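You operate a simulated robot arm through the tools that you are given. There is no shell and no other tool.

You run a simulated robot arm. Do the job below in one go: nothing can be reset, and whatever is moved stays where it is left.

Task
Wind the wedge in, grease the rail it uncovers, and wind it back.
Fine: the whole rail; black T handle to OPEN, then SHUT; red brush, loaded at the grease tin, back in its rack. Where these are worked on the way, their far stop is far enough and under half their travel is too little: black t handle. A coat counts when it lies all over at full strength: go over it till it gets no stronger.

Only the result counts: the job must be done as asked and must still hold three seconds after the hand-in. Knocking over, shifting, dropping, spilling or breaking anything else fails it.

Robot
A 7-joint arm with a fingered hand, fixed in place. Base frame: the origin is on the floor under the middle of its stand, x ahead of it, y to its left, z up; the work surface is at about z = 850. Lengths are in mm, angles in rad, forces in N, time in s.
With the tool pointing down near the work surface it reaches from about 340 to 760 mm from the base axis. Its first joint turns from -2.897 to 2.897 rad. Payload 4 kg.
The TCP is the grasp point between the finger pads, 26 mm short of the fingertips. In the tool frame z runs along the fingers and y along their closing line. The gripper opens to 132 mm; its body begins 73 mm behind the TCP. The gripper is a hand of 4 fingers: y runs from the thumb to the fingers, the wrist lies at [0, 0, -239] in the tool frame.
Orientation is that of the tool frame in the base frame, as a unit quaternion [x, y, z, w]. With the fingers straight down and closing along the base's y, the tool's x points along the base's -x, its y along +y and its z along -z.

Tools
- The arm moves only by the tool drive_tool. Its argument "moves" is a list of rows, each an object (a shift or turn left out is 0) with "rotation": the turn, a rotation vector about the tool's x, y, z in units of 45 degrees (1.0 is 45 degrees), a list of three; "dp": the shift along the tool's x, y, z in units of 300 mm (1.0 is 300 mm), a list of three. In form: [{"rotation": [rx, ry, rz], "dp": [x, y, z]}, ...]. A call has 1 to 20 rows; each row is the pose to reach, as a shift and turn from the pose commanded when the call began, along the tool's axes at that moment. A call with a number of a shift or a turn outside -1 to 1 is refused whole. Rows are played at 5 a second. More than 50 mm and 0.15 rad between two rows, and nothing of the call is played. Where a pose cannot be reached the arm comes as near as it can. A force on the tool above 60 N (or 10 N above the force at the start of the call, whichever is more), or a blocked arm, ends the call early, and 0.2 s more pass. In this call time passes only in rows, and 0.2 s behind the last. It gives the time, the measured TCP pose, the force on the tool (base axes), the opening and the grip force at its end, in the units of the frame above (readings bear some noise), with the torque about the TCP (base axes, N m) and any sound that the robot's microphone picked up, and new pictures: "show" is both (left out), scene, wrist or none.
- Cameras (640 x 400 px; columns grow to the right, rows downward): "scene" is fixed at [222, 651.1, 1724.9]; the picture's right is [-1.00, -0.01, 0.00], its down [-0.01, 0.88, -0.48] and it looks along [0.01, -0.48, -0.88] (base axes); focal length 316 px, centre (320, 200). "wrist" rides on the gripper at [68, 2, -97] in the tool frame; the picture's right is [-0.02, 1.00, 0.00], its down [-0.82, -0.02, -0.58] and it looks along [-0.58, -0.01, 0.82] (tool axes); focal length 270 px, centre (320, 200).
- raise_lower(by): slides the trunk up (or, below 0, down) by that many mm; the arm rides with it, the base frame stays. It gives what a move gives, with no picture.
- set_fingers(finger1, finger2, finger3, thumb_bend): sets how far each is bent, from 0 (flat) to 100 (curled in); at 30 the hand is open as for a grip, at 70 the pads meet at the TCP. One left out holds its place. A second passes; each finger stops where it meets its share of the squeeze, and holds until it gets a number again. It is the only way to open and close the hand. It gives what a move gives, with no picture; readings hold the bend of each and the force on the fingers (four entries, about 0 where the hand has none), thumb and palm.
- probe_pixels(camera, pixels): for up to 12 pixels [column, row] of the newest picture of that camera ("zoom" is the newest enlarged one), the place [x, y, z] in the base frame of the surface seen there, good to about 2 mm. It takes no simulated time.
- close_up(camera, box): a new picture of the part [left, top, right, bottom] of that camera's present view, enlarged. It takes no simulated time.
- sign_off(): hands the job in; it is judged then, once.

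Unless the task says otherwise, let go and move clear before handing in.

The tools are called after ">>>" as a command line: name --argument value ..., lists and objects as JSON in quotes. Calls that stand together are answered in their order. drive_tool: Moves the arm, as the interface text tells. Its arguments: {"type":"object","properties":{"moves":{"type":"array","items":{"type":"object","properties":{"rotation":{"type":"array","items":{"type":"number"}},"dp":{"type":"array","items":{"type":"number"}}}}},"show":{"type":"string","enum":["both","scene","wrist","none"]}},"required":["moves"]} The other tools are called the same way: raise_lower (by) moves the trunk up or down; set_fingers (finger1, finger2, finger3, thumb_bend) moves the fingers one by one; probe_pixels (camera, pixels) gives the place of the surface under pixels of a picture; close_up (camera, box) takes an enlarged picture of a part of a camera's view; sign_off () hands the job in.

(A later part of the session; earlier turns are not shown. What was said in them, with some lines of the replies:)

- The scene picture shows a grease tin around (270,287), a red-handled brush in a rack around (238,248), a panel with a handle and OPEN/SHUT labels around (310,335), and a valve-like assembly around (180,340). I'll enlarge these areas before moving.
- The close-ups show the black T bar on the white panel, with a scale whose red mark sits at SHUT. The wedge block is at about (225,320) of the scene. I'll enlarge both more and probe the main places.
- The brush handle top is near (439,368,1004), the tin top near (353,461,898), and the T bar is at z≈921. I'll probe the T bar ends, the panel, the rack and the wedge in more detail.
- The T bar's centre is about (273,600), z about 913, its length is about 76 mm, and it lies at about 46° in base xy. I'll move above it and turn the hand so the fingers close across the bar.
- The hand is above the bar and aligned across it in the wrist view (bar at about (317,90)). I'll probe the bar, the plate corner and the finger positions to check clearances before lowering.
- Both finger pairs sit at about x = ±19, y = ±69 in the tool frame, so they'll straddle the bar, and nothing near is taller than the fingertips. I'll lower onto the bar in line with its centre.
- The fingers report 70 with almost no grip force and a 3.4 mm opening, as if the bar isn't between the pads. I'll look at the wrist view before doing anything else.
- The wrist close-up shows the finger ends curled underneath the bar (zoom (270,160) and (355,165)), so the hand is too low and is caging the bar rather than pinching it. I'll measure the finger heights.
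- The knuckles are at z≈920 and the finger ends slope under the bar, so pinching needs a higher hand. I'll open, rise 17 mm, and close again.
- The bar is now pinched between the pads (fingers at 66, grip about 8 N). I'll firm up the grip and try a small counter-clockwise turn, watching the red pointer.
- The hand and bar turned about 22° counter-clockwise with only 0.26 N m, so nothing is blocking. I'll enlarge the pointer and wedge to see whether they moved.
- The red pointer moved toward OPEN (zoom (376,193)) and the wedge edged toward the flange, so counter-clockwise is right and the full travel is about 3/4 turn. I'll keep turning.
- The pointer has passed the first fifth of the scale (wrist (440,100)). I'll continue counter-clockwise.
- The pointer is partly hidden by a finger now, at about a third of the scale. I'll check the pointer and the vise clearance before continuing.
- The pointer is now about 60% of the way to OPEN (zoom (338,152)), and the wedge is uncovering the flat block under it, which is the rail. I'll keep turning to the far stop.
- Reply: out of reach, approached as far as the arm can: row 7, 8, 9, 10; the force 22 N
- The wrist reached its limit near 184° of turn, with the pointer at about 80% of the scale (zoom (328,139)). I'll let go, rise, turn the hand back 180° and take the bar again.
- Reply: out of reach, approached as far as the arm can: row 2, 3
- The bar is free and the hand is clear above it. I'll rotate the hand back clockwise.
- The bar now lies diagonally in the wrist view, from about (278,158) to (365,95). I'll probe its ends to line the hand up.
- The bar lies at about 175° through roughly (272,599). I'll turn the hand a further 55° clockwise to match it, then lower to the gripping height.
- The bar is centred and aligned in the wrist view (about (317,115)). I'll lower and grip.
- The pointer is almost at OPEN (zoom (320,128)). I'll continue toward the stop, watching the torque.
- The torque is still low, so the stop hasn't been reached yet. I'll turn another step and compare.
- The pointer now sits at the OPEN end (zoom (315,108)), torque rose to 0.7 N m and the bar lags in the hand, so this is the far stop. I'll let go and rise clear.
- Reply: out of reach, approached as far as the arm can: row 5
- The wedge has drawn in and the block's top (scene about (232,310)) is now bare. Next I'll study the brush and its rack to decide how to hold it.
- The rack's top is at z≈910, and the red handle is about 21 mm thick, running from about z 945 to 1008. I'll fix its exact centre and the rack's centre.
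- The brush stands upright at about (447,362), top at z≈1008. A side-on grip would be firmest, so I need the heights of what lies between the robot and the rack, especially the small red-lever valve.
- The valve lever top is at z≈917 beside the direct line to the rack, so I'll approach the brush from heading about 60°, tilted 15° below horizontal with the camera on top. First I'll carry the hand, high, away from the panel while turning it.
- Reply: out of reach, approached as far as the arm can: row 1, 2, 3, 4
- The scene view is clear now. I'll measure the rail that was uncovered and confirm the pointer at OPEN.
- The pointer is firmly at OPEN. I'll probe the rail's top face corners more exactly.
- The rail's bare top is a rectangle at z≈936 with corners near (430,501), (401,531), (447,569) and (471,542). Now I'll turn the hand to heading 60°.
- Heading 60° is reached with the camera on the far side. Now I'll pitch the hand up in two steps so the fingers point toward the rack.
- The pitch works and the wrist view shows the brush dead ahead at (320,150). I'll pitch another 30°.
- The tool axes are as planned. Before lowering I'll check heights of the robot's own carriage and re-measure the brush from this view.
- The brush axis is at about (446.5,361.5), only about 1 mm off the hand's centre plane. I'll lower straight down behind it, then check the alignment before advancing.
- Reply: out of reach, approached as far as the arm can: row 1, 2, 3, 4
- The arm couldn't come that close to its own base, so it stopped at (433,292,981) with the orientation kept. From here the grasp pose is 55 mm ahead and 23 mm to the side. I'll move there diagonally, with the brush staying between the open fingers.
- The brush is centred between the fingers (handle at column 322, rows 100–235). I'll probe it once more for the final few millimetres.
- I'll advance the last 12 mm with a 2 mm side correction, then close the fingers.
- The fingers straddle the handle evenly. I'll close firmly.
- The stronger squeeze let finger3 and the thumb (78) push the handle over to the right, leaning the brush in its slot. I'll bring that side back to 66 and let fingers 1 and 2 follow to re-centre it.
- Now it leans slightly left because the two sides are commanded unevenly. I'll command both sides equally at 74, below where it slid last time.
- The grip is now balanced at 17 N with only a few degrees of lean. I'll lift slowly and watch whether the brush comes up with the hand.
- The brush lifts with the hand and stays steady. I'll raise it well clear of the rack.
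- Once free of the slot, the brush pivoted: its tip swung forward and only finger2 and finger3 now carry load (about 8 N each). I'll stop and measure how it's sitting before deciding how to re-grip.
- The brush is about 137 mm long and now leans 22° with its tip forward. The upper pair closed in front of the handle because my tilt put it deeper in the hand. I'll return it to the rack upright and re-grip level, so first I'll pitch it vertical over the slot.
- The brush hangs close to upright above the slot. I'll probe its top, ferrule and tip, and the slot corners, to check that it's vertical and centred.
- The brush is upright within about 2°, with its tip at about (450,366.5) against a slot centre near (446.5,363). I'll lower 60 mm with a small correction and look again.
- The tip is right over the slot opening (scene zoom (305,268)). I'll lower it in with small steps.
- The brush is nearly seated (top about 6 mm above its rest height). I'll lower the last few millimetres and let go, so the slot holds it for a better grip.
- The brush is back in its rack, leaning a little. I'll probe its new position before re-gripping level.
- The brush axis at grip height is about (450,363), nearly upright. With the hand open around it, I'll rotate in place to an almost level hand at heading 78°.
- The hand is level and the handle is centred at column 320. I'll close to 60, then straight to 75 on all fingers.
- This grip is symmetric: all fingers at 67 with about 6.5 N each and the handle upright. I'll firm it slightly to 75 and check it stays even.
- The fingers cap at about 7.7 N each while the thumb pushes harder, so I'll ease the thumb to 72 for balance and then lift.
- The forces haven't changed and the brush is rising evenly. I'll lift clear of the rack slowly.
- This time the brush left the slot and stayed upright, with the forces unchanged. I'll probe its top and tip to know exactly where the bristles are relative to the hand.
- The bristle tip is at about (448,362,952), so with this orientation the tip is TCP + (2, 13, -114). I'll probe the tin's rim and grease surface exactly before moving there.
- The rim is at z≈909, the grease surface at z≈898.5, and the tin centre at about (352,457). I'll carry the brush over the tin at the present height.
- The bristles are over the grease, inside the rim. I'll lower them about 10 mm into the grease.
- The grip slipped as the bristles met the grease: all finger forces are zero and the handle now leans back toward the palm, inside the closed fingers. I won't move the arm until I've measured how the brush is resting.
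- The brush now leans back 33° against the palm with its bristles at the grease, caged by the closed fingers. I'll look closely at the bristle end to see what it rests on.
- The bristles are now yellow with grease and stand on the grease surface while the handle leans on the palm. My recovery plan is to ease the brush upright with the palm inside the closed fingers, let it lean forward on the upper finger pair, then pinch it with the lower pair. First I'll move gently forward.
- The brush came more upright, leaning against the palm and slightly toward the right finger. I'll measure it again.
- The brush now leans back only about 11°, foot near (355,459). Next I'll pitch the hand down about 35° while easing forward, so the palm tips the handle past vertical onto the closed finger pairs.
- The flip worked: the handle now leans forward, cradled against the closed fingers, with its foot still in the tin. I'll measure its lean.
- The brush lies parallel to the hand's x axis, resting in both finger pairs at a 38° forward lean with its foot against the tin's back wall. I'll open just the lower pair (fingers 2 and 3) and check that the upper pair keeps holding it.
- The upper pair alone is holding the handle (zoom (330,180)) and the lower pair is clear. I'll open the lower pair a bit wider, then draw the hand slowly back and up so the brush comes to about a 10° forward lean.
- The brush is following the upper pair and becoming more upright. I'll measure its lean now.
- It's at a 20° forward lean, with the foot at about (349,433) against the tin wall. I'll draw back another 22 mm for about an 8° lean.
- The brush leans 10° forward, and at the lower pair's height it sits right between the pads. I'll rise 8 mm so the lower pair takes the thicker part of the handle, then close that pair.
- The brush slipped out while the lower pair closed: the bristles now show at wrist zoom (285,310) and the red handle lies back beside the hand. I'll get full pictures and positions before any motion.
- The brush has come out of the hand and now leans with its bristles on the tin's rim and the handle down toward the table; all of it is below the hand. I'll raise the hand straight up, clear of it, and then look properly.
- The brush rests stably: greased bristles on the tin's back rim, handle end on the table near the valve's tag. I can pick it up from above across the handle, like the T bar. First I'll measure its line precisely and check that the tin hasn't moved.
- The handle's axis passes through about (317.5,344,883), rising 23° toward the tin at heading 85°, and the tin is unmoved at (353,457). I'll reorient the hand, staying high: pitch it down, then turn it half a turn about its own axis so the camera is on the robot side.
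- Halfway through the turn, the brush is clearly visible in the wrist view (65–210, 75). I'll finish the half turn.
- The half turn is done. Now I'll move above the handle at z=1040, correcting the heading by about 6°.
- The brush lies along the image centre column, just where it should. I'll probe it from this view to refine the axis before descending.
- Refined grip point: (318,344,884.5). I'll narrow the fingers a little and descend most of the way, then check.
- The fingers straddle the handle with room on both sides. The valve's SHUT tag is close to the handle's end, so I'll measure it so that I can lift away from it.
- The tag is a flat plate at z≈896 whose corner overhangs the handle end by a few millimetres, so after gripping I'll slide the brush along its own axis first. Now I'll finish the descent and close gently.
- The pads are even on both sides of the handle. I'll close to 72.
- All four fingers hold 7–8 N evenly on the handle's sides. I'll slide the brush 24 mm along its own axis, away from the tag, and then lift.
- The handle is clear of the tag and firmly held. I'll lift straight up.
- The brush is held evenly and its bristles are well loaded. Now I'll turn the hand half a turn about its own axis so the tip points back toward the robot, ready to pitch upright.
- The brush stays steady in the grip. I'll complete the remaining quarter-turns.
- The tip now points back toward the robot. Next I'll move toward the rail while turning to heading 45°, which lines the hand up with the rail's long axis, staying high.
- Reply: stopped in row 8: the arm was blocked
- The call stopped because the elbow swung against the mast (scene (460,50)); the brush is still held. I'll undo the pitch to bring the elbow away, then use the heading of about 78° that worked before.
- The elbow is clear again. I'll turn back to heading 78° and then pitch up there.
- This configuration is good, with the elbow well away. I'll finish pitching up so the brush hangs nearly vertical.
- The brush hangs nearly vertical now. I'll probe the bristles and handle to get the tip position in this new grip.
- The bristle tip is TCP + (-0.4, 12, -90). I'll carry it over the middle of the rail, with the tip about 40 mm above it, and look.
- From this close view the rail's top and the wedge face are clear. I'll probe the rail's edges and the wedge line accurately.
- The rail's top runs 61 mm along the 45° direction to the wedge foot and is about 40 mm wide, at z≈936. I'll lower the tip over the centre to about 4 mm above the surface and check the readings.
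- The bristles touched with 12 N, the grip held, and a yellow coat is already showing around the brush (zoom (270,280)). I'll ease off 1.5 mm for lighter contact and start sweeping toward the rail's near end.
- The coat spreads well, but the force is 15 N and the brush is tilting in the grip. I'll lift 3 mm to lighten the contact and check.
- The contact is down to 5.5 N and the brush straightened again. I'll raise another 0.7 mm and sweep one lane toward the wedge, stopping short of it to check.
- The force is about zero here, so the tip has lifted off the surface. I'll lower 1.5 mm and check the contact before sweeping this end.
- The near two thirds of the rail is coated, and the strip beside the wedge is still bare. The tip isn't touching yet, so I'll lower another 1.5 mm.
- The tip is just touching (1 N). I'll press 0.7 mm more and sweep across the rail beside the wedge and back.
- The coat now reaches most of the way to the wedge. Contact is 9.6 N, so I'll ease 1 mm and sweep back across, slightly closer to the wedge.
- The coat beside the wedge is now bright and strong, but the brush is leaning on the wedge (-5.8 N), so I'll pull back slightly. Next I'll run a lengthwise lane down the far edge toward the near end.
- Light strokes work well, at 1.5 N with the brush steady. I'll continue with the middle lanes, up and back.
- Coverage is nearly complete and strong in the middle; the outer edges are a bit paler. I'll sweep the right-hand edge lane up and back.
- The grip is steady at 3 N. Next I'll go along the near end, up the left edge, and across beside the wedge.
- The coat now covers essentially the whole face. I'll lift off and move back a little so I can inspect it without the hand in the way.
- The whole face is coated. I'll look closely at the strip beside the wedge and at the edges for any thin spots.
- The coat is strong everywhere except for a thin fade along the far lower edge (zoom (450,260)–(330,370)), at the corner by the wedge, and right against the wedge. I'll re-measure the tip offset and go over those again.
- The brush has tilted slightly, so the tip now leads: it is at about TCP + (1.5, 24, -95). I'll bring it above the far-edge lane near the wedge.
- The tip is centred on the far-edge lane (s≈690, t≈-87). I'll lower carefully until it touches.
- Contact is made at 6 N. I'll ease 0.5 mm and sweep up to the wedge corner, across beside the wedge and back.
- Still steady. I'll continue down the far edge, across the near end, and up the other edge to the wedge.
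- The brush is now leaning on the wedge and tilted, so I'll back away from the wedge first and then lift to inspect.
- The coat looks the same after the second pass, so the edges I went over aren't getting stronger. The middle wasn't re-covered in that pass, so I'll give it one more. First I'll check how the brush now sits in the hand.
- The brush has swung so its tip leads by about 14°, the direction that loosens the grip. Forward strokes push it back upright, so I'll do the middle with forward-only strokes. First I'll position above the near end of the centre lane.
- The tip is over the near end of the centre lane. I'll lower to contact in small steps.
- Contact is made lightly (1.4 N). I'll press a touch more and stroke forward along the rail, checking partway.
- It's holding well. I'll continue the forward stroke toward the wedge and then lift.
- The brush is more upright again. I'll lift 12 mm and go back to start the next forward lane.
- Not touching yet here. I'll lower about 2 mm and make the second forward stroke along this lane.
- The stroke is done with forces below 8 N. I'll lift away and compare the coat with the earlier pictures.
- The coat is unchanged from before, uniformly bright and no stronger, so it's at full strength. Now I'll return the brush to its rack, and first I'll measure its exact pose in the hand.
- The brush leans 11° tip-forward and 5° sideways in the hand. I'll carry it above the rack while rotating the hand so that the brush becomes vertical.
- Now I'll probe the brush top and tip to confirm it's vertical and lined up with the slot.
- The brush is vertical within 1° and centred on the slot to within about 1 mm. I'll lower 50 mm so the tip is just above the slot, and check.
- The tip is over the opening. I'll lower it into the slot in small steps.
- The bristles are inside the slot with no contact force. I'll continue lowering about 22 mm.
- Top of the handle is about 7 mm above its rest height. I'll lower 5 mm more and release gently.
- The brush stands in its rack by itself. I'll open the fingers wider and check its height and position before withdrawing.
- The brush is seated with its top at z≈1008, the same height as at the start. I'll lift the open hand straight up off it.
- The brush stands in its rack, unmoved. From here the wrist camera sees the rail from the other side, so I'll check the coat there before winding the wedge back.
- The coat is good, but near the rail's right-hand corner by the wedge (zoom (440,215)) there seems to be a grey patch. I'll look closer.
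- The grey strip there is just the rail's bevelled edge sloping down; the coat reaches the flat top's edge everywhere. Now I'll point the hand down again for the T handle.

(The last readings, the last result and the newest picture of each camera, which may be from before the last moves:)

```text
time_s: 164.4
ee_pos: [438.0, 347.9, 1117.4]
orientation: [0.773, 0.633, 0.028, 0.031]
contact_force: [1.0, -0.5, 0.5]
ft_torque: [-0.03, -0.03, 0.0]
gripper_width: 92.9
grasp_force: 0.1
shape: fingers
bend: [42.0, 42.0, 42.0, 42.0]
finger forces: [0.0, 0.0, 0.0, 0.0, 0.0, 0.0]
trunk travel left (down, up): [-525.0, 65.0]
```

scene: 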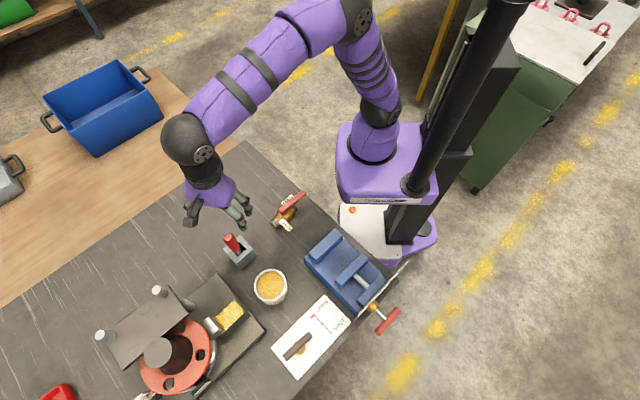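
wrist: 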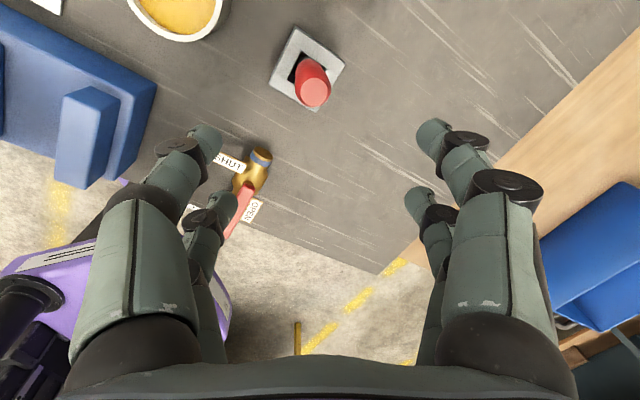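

The hand points down with a slight roll. I'll correct the roll, then travel to the T handle while turning to match its bar at 45°/225°.

>>> drive_tool --moves '[{"dp": [0.0849, -0.0848, -0.0067], "rotation": [0.035, 0, 0]}, {"dp": [0.1698, -0.1695, -0.0133], "rotation": [0.07, 0, 0]}, {"dp": [0.2547, -0.2543, -0.02], "rotation": [0.106, 0, 0]}]' --show "none"

>>> drive_tool --moves '[{"dp": [0.0381, -0.036, 0], "rotation": [0, 0, -0.16]}, {"dp": [0.0762, -0.072, 0], "rotation": [0, 0, -0.33]}, {"dp": [0.1143, -0.108, 0], "rotation": [0, 0, -0.5]}, {"dp": [0.1524, -0.1439, 0], "rotation": [0, 0, -0.66]}, {"dp": [0.1905, -0.1799, 0], "rotation": [0, 0, -0.83]}, {"dp": [0.2286, -0.2159, 0], "rotation": [0, 0, -1.0]}]' --show "none"

>>> drive_tool --moves '[{"dp": [0.0547, 0, 0], "rotation": [0, 0, -0.16]}, {"dp": [0.1093, 0, 0], "rotation": [0, 0, -0.33]}, {"dp": [0.164, 0, 0], "rotation": [0, 0, -0.5]}, {"dp": [0.2187, 0, 0], "rotation": [0, 0, -0.66]}, {"dp": [0.2733, 0, 0], "rotation": [0, 0, -0.83]}, {"dp": [0.328, 0, 0], "rotation": [0, 0, -1.0]}]' --show "both"

```text
time_s: 165.2
ee_pos: [378.9, 436.3, 1117.9]
orientation: [0.772, 0.636, 0.002, -0.002]
contact_force: [-0.2, -0.1, 0.0]
ft_torque: [0.02, 0.0, -0.04]
gripper_width: 92.6
grasp_force: 0.0
shape: fingers
bend: [42.0, 42.0, 42.0, 42.0]
finger forces: [0.0, 0.1, 0.0, 0.1, 0.0, 0.0]
trunk travel left (down, up): [-525.0, 65.0]
```

```text
time_s: 166.6
ee_pos: [328.2, 518.5, 1118.3]
orientation: [0.471, 0.882, 0.003, -0.002]
contact_force: [0.2, 0.0, -0.2]
ft_torque: [0.03, -0.01, -0.03]
gripper_width: 92.6
grasp_force: 0.0
shape: fingers
bend: [42.0, 42.0, 42.0, 42.0]
finger forces: [0.0, 0.0, 0.0, 0.0, 0.1, 0.0]
trunk travel left (down, up): [-525.0, 65.0]
```

```text
time_s: 168.0
ee_pos: [274.8, 599.0, 1119.1]
orientation: [0.099, 0.995, 0.003, 0.0]
contact_force: [0.9, 1.1, 0.0]
ft_torque: [0.06, 0.01, 0.01]
gripper_width: 92.5
grasp_force: 0.1
shape: fingers
bend: [42.0, 42.0, 42.0, 42.0]
finger forces: [0.0, 0.1, 0.0, 0.0, 0.0, 0.1]
trunk travel left (down, up): [-525.0, 65.0]
```

scene: 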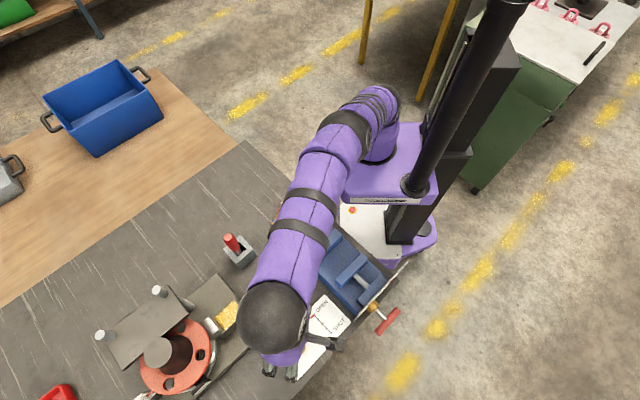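
wrist: 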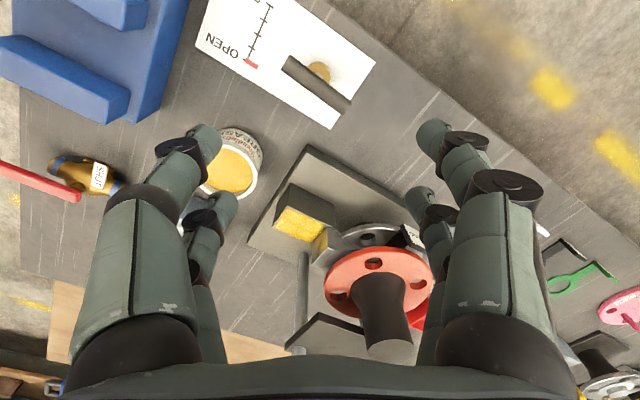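

I'm above the T handle. I'll finish turning and then probe the bar's exact direction.

>>> drive_tool --moves '[{"rotation": [0, 0, -0.16]}, {"rotation": [0, 0, -0.33]}, {"rotation": [0, 0, -0.5]}, {"rotation": [0, 0, -0.66]}, {"rotation": [0, 0, -0.83]}, {"rotation": [0, 0, -1.0]}]' --show "none"

>>> drive_tool --moves '[{"dp": [0, 0, 0.075], "rotation": [0, 0, -0.12]}, {"dp": [0, 0, 0.15], "rotation": [0, 0, -0.253]}]' --show "both"

>>> close_up --camera "wrist" --box '[230, 0, 430, 180]'

```text
time_s: 169.4
ee_pos: [269.6, 600.7, 1119.9]
orientation: [-0.294, 0.956, 0.003, 0.001]
contact_force: [-0.3, -0.5, -0.1]
ft_torque: [-0.06, -0.02, 0.04]
gripper_width: 92.8
grasp_force: 0.1
shape: fingers
bend: [42.0, 42.0, 42.0, 42.0]
finger forces: [0.1, 0.0, 0.1, 0.0, 0.0, 0.0]
trunk travel left (down, up): [-525.0, 65.0]
```

```text
time_s: 170.0
ee_pos: [272.4, 599.6, 1073.5]
orientation: [-0.385, 0.923, 0.002, 0.003]
contact_force: [0.0, -0.3, 0.3]
ft_torque: [-0.01, 0.0, -0.04]
gripper_width: 92.7
grasp_force: 0.1
shape: fingers
bend: [42.0, 42.0, 42.0, 42.0]
finger forces: [0.0, 0.0, 0.0, 0.0, 0.0, 0.1]
trunk travel left (down, up): [-525.0, 65.0]
```

scene: 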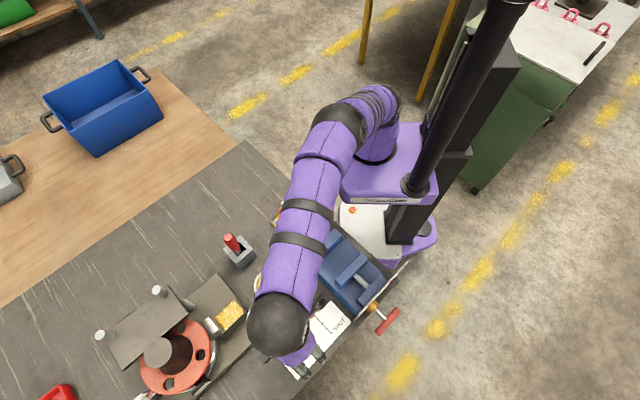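
wrist: 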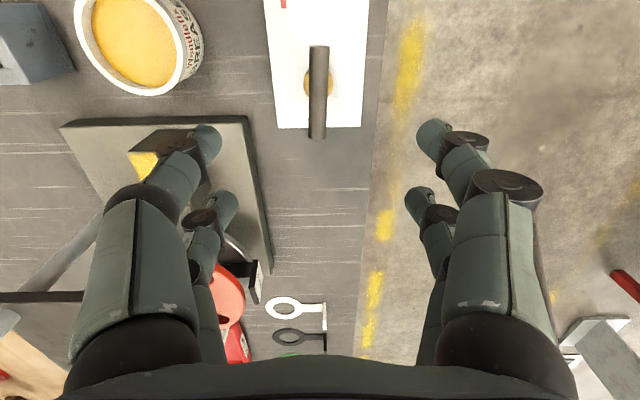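

```text
2.22 times, centred on (330, 90) of wrist
```

zoom: 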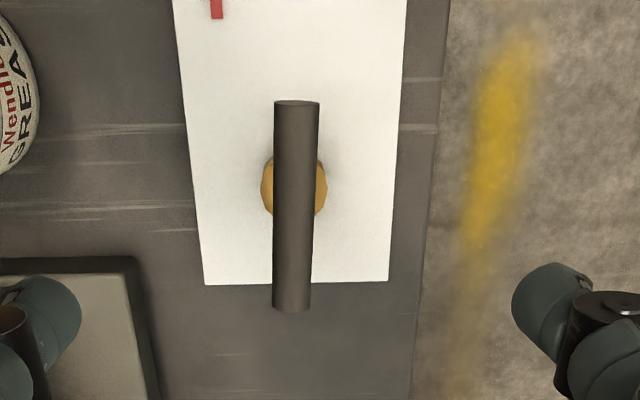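

The bar is aligned with the hand (wrist (317,92)). I'll lower to the same height as before, grip, and turn clockwise.

>>> drive_tool --moves '[{"dp": [0, 0, 0.095]}, {"dp": [0, 0, 0.19]}, {"dp": [0, 0, 0.285]}, {"dp": [0, 0, 0.38]}, {"dp": [0, 0, 0.473]}]' --show "wrist"

>>> set_fingers --finger1 80 --finger2 80 --finger3 80 --thumb_bend 80

>>> drive_tool --moves '[{"rotation": [0, 0, 0.1]}, {"rotation": [0, 0, 0.2]}, {"rotation": [0, 0, 0.3]}, {"rotation": [0, 0, 0.4]}, {"rotation": [0, 0, 0.5]}, {"rotation": [0, 0, 0.6]}, {"rotation": [0, 0, 0.7]}, {"rotation": [0, 0, 0.8]}, {"rotation": [0, 0, 0.9]}, {"rotation": [0, 0, 1.0]}]' --show "both"

>>> close_up --camera "scene" --box '[270, 290, 360, 380]'

```text
time_s: 171.2
ee_pos: [273.2, 600.1, 931.1]
orientation: [-0.383, 0.924, 0.002, 0.003]
contact_force: [0.1, 1.1, 0.6]
ft_torque: [0.02, 0.05, 0.0]
gripper_width: 92.6
grasp_force: 0.1
shape: fingers
bend: [42.0, 42.0, 42.0, 42.0]
finger forces: [0.0, 0.0, 0.0, 0.0, 0.0, 0.1]
trunk travel left (down, up): [-525.0, 65.0]
```

wrist: 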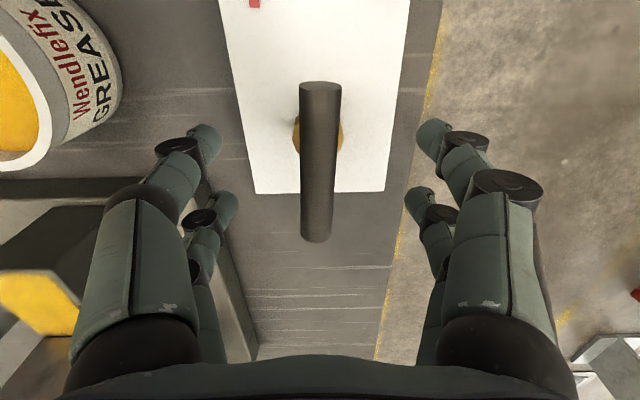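

```text
time_s: 172.2
ee_pos: [275.5, 598.9, 930.6]
orientation: [-0.383, 0.924, 0.002, 0.001]
contact_force: [4.0, -7.8, -8.3]
ft_torque: [-0.07, -0.13, 0.03]
gripper_width: 13.2
grasp_force: 20.1
shape: fingers
bend: [67.0, 69.0, 66.0, 66.0]
finger forces: [8.4, 7.2, 8.8, 0.1, 15.5, 0.1]
trunk travel left (down, up): [-525.0, 65.0]
```

```text
time_s: 174.4
ee_pos: [274.6, 599.2, 931.1]
orientation: [0.0, 1.0, 0.002, 0.001]
contact_force: [7.9, -17.9, -16.3]
ft_torque: [-0.32, -0.28, 0.12]
gripper_width: 13.9
grasp_force: 19.4
shape: fingers
bend: [67.0, 69.0, 65.0, 65.0]
finger forces: [5.5, 5.2, 9.6, 0.0, 18.6, 0.1]
trunk travel left (down, up): [-525.0, 65.0]
```

scene: 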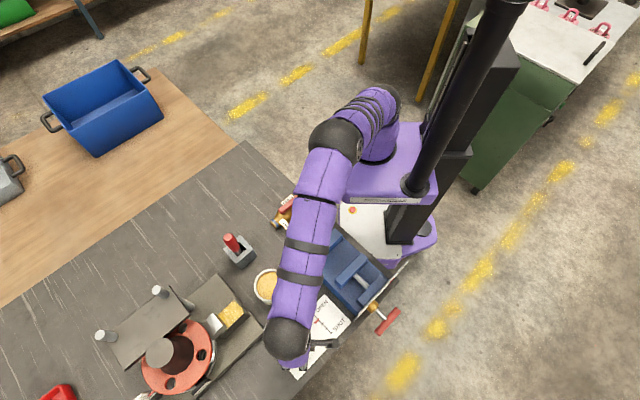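
wrist: 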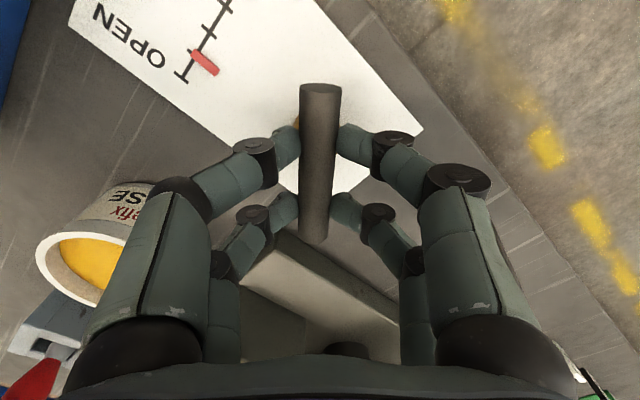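

```text
4.44 times, centred on (315, 335) of scene
```

zoom: 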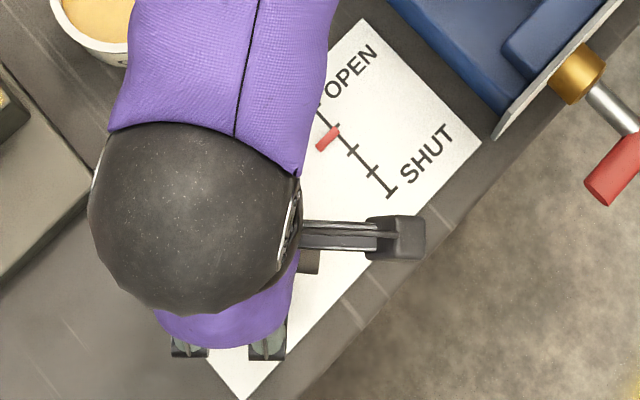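

The pointer is moving back toward SHUT (zoom (327,140)). I'll keep turning clockwise.

>>> drive_tool --moves '[{"rotation": [0, 0, 0.1]}, {"rotation": [0, 0, 0.2]}, {"rotation": [0, 0, 0.3]}, {"rotation": [0, 0, 0.4]}, {"rotation": [0, 0, 0.5]}, {"rotation": [0, 0, 0.6]}, {"rotation": [0, 0, 0.7]}, {"rotation": [0, 0, 0.8]}, {"rotation": [0, 0, 0.9]}, {"rotation": [0, 0, 1.0]}]' --show "both"

>>> close_up --camera "scene" --box '[270, 290, 360, 380]'

```text
time_s: 176.6
ee_pos: [275.1, 599.2, 932.4]
orientation: [0.382, 0.924, 0.003, -0.001]
contact_force: [8.1, -24.0, -16.1]
ft_torque: [-0.5, -0.29, 0.1]
gripper_width: 13.6
grasp_force: 18.2
shape: fingers
bend: [67.0, 70.0, 65.0, 66.0]
finger forces: [7.4, 6.8, 7.9, 0.1, 14.9, 0.0]
trunk travel left (down, up): [-525.0, 65.0]
```

scene: 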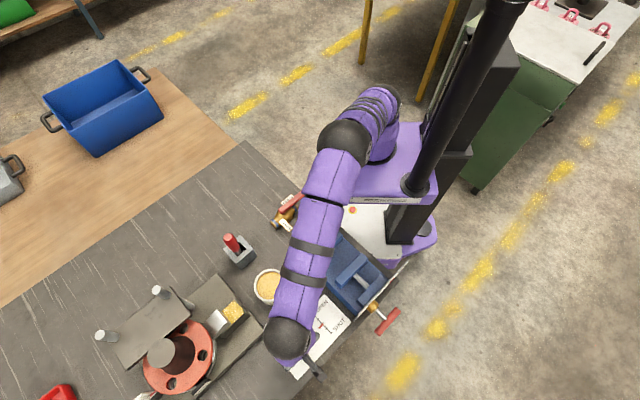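
wrist: 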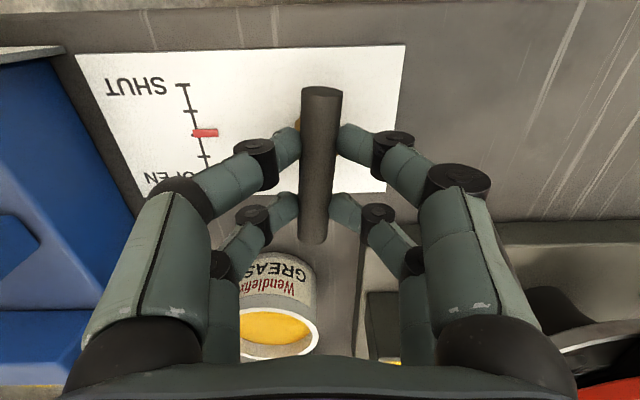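

```text
4.44 times, centred on (315, 335) of scene
```

zoom: 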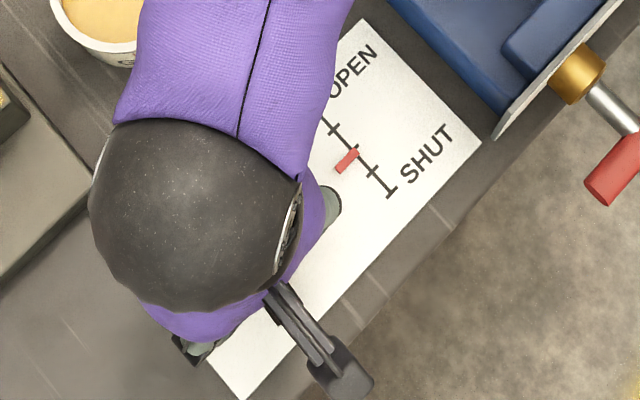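

The pointer is halfway and the side force is growing (-24 N in y). I'll continue turning with a small shift to relieve it.

>>> drive_tool --moves '[{"dp": [-0.004, -0.001, 0.001], "rotation": [0, 0, 0.1]}, {"dp": [-0.008, -0.003, 0.003], "rotation": [0, 0, 0.2]}, {"dp": [-0.01, -0.004, 0.005], "rotation": [0, 0, 0.3]}, {"dp": [-0.01, -0.004, 0.005], "rotation": [0, 0, 0.4]}, {"dp": [-0.01, -0.004, 0.005], "rotation": [0, 0, 0.5]}, {"dp": [-0.01, -0.004, 0.005], "rotation": [0, 0, 0.6]}, {"dp": [-0.01, -0.004, 0.005], "rotation": [0, 0, 0.7]}, {"dp": [-0.01, -0.004, 0.005], "rotation": [0, 0, 0.8]}, {"dp": [-0.01, -0.004, 0.005], "rotation": [0, 0, 0.9]}, {"dp": [-0.01, -0.004, 0.005], "rotation": [0, 0, 1.0]}]' --show "both"

>>> close_up --camera "scene" --box '[270, 290, 360, 380]'

```text
time_s: 178.8
ee_pos: [273.3, 596.7, 930.5]
orientation: [0.707, 0.708, 0.002, -0.002]
contact_force: [-6.0, -17.3, -6.0]
ft_torque: [-0.46, 0.05, 0.11]
gripper_width: 13.8
grasp_force: 19.7
shape: fingers
bend: [67.0, 70.0, 66.0, 65.0]
finger forces: [8.7, 8.6, 7.5, 0.0, 14.3, 0.1]
trunk travel left (down, up): [-525.0, 65.0]
```

scene: 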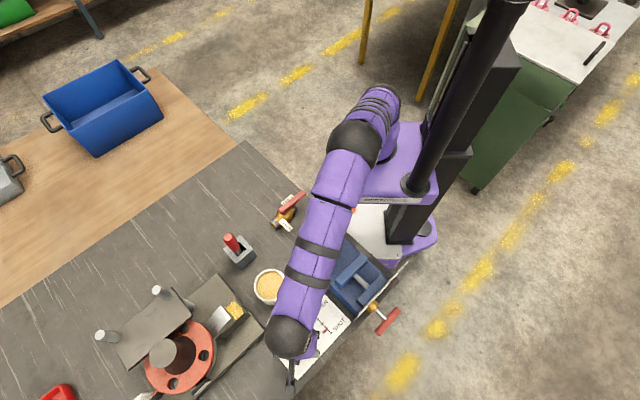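
wrist: 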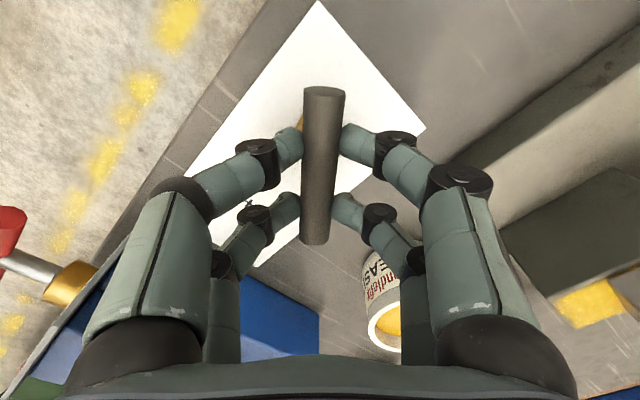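

```text
4.44 times, centred on (315, 335) of scene
```

zoom: 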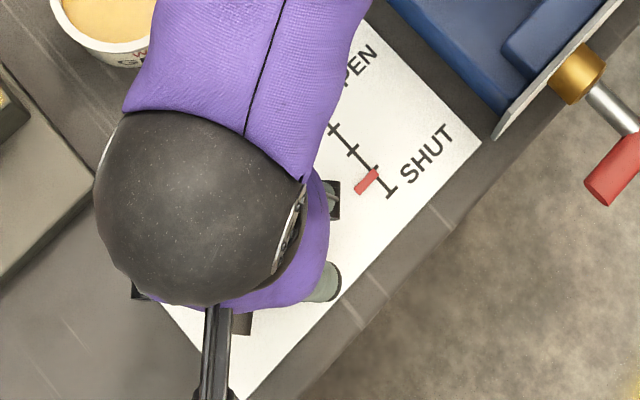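

The pointer is three quarters of the way back. I'll turn further toward the SHUT stop.

>>> drive_tool --moves '[{"dp": [0, 0.004, 0.003], "rotation": [0, 0, 0.1]}, {"dp": [0, 0.006, 0.004], "rotation": [0, 0, 0.2]}, {"dp": [0, 0.006, 0.004], "rotation": [0, 0, 0.3]}, {"dp": [0, 0.006, 0.004], "rotation": [0, 0, 0.4]}, {"dp": [0, 0.006, 0.004], "rotation": [0, 0, 0.5]}, {"dp": [0, 0.006, 0.004], "rotation": [0, 0, 0.6]}, {"dp": [0, 0.006, 0.004], "rotation": [0, 0, 0.7]}]' --show "both"

>>> close_up --camera "scene" --box '[270, 290, 360, 380]'

```text
time_s: 180.4
ee_pos: [273.4, 595.7, 930.5]
orientation: [0.872, 0.489, 0.002, -0.003]
contact_force: [-22.8, -13.9, 0.8]
ft_torque: [-0.37, 0.43, 0.11]
gripper_width: 13.6
grasp_force: 22.1
shape: fingers
bend: [68.0, 70.0, 66.0, 65.0]
finger forces: [8.7, 8.7, 9.2, 0.0, 17.1, 0.0]
trunk travel left (down, up): [-525.0, 65.0]
```

scene: 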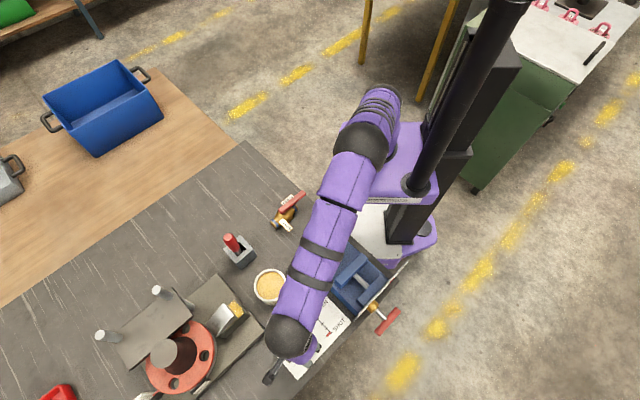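
wrist: 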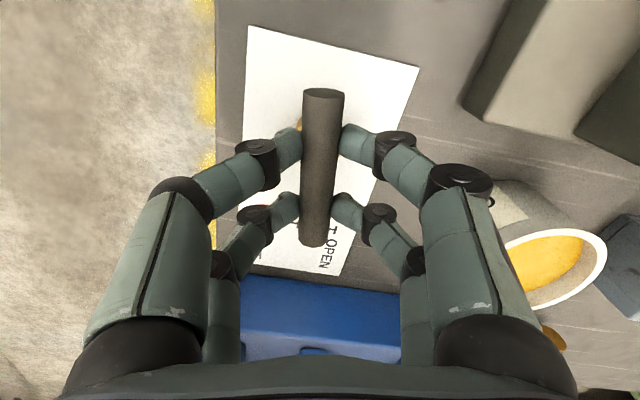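

```text
4.44 times, centred on (315, 335) of scene
```

zoom: 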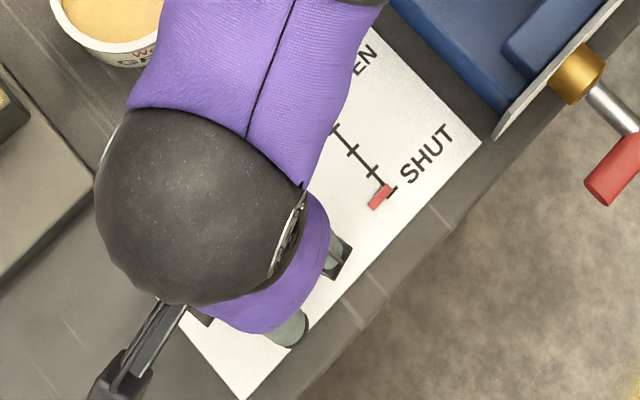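

The pointer is almost at SHUT (zoom (380,196)). I'll relieve the side load and turn the last bit to the stop.

>>> drive_tool --moves '[{"dp": [-0.008, -0.003, 0], "rotation": [0, 0, 0.08]}, {"dp": [-0.0155, -0.0062, 0], "rotation": [0, 0, 0.16]}, {"dp": [-0.0155, -0.0062, 0], "rotation": [0, 0, 0.24]}, {"dp": [-0.0155, -0.0062, 0], "rotation": [0, 0, 0.32]}]' --show "both"

>>> close_up --camera "scene" --box '[270, 290, 360, 380]'

```text
time_s: 181.4
ee_pos: [270.4, 595.9, 930.8]
orientation: [0.927, 0.376, 0.004, -0.003]
contact_force: [-10.1, 7.4, 2.8]
ft_torque: [0.03, 0.21, 0.5]
gripper_width: 13.3
grasp_force: 22.1
shape: fingers
bend: [69.0, 70.0, 67.0, 65.0]
finger forces: [6.2, 10.6, 7.0, 0.0, 21.1, 0.0]
trunk travel left (down, up): [-525.0, 65.0]
```

scene: 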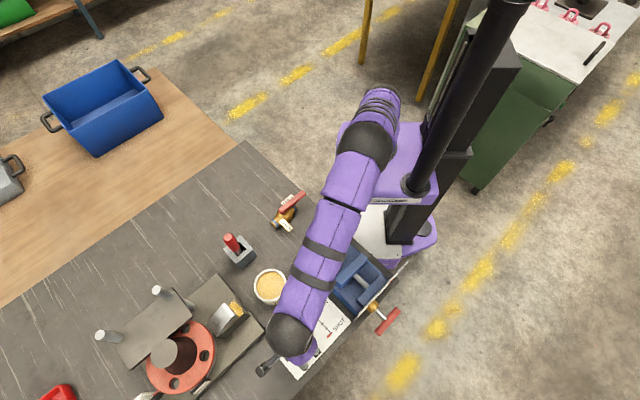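
wrist: 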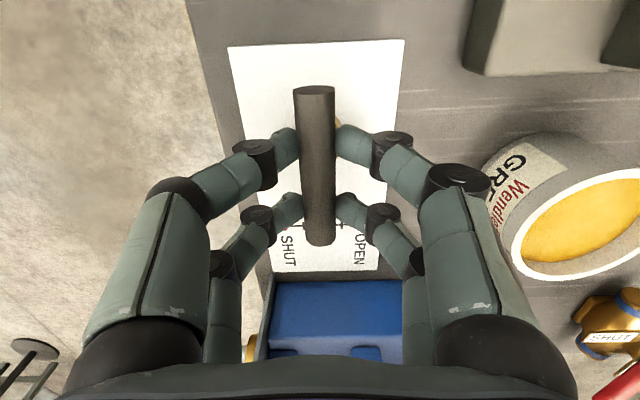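

```text
4.44 times, centred on (315, 335) of scene
```

zoom: 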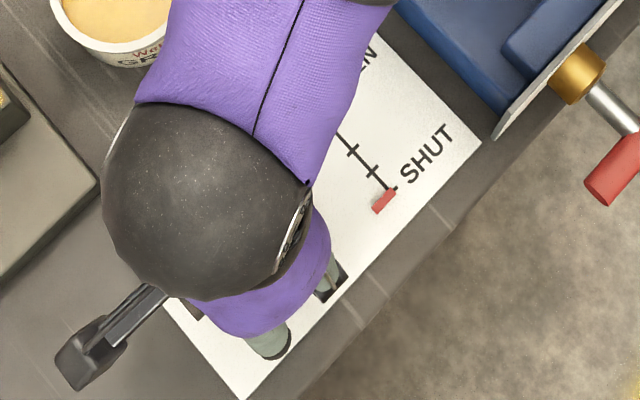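

The pointer is back at its original SHUT position (zoom (384,200)) and the torque has risen to 0.5 N m, so it's at the stop. I'll press a little further to be sure, relax, and let go.

>>> drive_tool --moves '[{"rotation": [0, 0, 0.06]}, {"rotation": [0, 0, 0.12]}, {"rotation": [0, 0, 0.12]}]' --show "none"

>>> drive_tool --moves '[{"rotation": [0, 0, -0.08]}, {"rotation": [0, 0, -0.14]}]' --show "none"

>>> set_fingers --finger1 35 --finger2 35 --finger3 35 --thumb_bend 35

>>> drive_tool --moves '[{"dp": [0, 0, -0.1]}, {"dp": [0, 0, -0.2]}, {"dp": [0, 0, -0.3]}, {"dp": [0, 0, -0.4]}, {"dp": [0, 0, -0.5]}]' --show "both"

>>> close_up --camera "scene" --box '[270, 290, 360, 380]'

```text
time_s: 182.2
ee_pos: [271.9, 594.8, 929.9]
orientation: [0.943, 0.332, 0.003, -0.003]
contact_force: [-6.2, 8.7, 6.1]
ft_torque: [0.14, 0.14, 0.64]
gripper_width: 13.2
grasp_force: 23.6
shape: fingers
bend: [70.0, 71.0, 68.0, 65.0]
finger forces: [6.3, 12.0, 7.0, 0.0, 22.0, 0.0]
trunk travel left (down, up): [-525.0, 65.0]
```

```text
time_s: 182.8
ee_pos: [272.8, 595.4, 929.7]
orientation: [0.924, 0.383, 0.002, -0.004]
contact_force: [-8.0, 9.0, 7.0]
ft_torque: [0.14, 0.17, 0.23]
gripper_width: 13.2
grasp_force: 22.7
shape: fingers
bend: [70.0, 71.0, 68.0, 64.0]
finger forces: [7.6, 8.6, 9.1, 0.1, 19.5, 0.1]
trunk travel left (down, up): [-525.0, 65.0]
```

```text
time_s: 183.8
ee_pos: [273.7, 594.1, 929.8]
orientation: [0.923, 0.384, 0.002, -0.003]
contact_force: [-0.5, -0.3, 0.1]
ft_torque: [-0.03, 0.0, 0.02]
gripper_width: 116.1
grasp_force: 0.1
shape: fingers
bend: [35.0, 35.0, 35.0, 35.0]
finger forces: [0.0, 0.0, 0.0, 0.0, 0.0, 0.1]
trunk travel left (down, up): [-525.0, 65.0]
```

```text
time_s: 185.0
ee_pos: [270.8, 593.2, 1079.9]
orientation: [0.923, 0.384, 0.002, -0.003]
contact_force: [-0.7, 1.0, -0.7]
ft_torque: [0.0, -0.04, 0.01]
gripper_width: 115.7
grasp_force: 0.0
shape: fingers
bend: [35.0, 35.0, 35.0, 35.0]
finger forces: [0.1, 0.0, 0.0, 0.0, 0.0, 0.0]
trunk travel left (down, up): [-525.0, 65.0]
```

scene: 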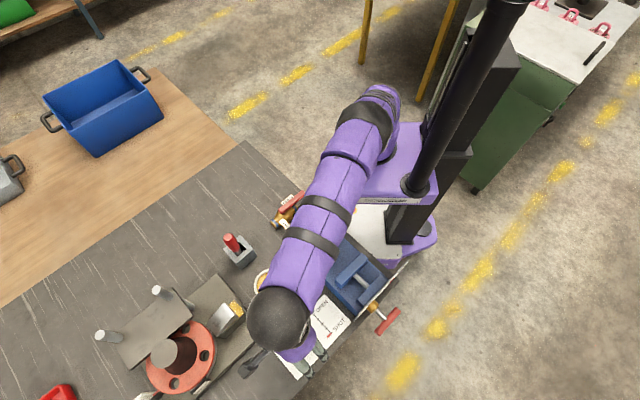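
wrist: 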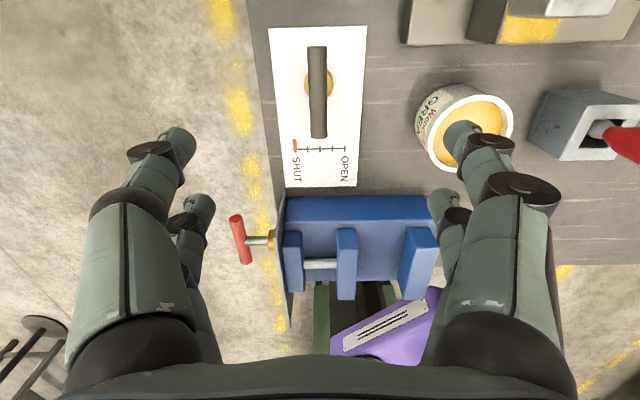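

```text
4.44 times, centred on (315, 335) of scene
```

zoom: 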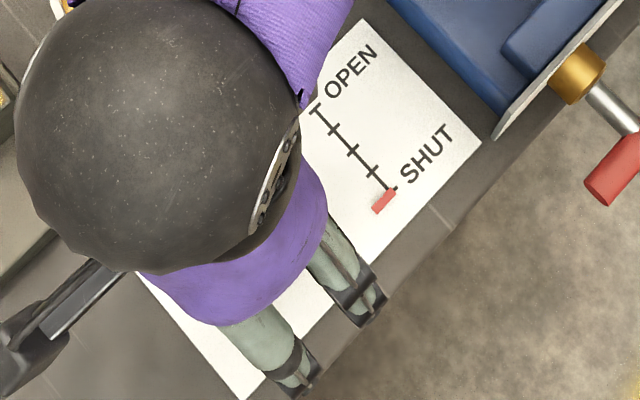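

The pointer rests at SHUT and the hand is clear. I'll move up and back toward the robot, then check the whole scene.

>>> drive_tool --moves '[{"dp": [0, 0, -0.12]}, {"dp": [-0.08, 0.037, -0.2]}, {"dp": [-0.18, 0.083, -0.28]}, {"dp": [-0.28, 0.13, -0.36]}, {"dp": [-0.38, 0.177, -0.43]}, {"dp": [-0.48, 0.223, -0.5]}, {"dp": [-0.56, 0.26, -0.55]}, {"dp": [-0.614, 0.281, -0.567]}]' --show "both"

>>> close_up --camera "scene" --box '[200, 215, 420, 390]'

>>> close_up --camera "scene" --box '[205, 280, 265, 340]'

>>> close_up --camera "scene" --box '[80, 260, 280, 400]'

```text
time_s: 186.8
ee_pos: [201.3, 401.3, 1248.4]
orientation: [0.923, 0.384, 0.002, -0.003]
contact_force: [-0.5, 0.0, 0.0]
ft_torque: [0.02, -0.02, 0.01]
gripper_width: 115.8
grasp_force: 0.2
shape: fingers
bend: [35.0, 35.0, 35.0, 35.0]
finger forces: [0.0, 0.0, 0.0, 0.0, 0.0, 0.0]
trunk travel left (down, up): [-525.0, 65.0]
```

scene: 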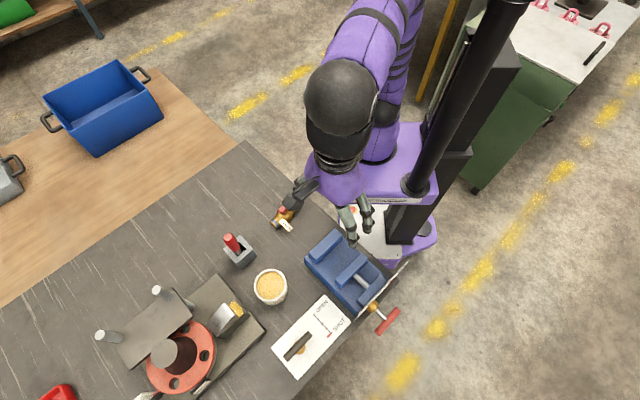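
wrist: 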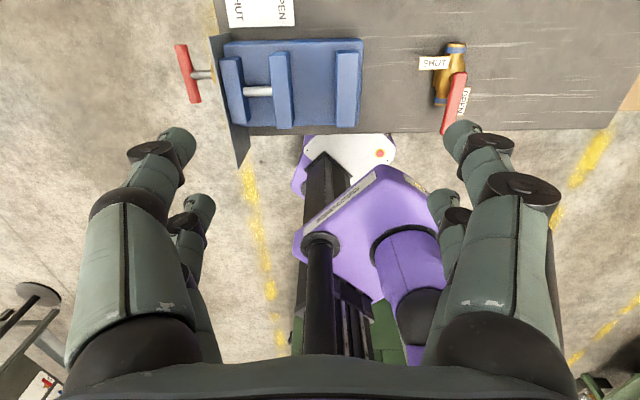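

```text
2.29 times, centred on (310, 302) of scene
```

zoom: 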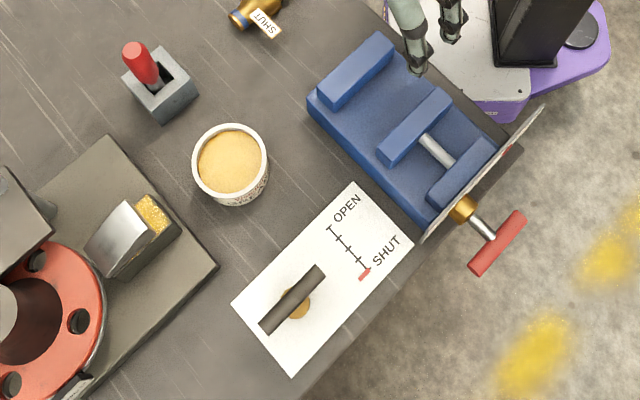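

```text
6.67 times, centred on (235, 310) of scene
```

zoom: 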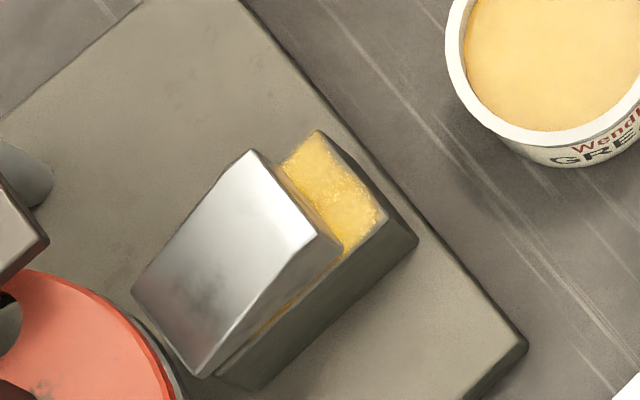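

```text
2.86 times, centred on (180, 330) of scene
```

zoom: 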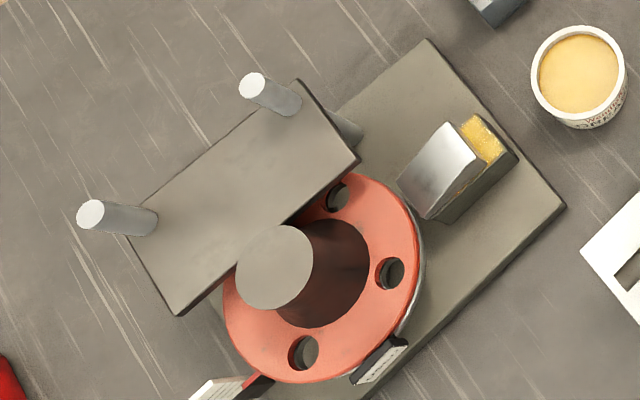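

Everything is in its final place. The pointer is at SHUT and the wedge is back where it started (zoom (250,150)). The coated rail shows bright beside it, the brush stands in its rack, the tin is unmoved, and the hand is open and clear. I'm handing the job in.

>>> sign_off

```text
The job is handed in.
```

The job is handed in: the wedge was wound in, the rail greased, and the wedge wound back. At hand-in the pointer was on SHUT, the brush was in its rack and the hand was open and clear.

- **T handle:** I turned it to its OPEN stop, then back to its SHUT stop. The wedge returned to its starting position.
- **Coat:** The whole flat top of the rail is covered. I went over it again with the brush still showing grease, and it got no stronger. The bevelled edges are bare.
- **Brush:** It slipped out of my grip at the tin and fell with its bristles on the tin's rim and its handle on the table. I picked it up, finished the job with it, and put it back in the rack, leaning slightly. The fall may count against the job if a dropped tool is not allowed.
- **Other contact:** Some grease got onto the face of the wedge beside the rail. The arm's elbow also touched the mast once while turning. The tin and the valve show no change, and I saw nothing else out of place.
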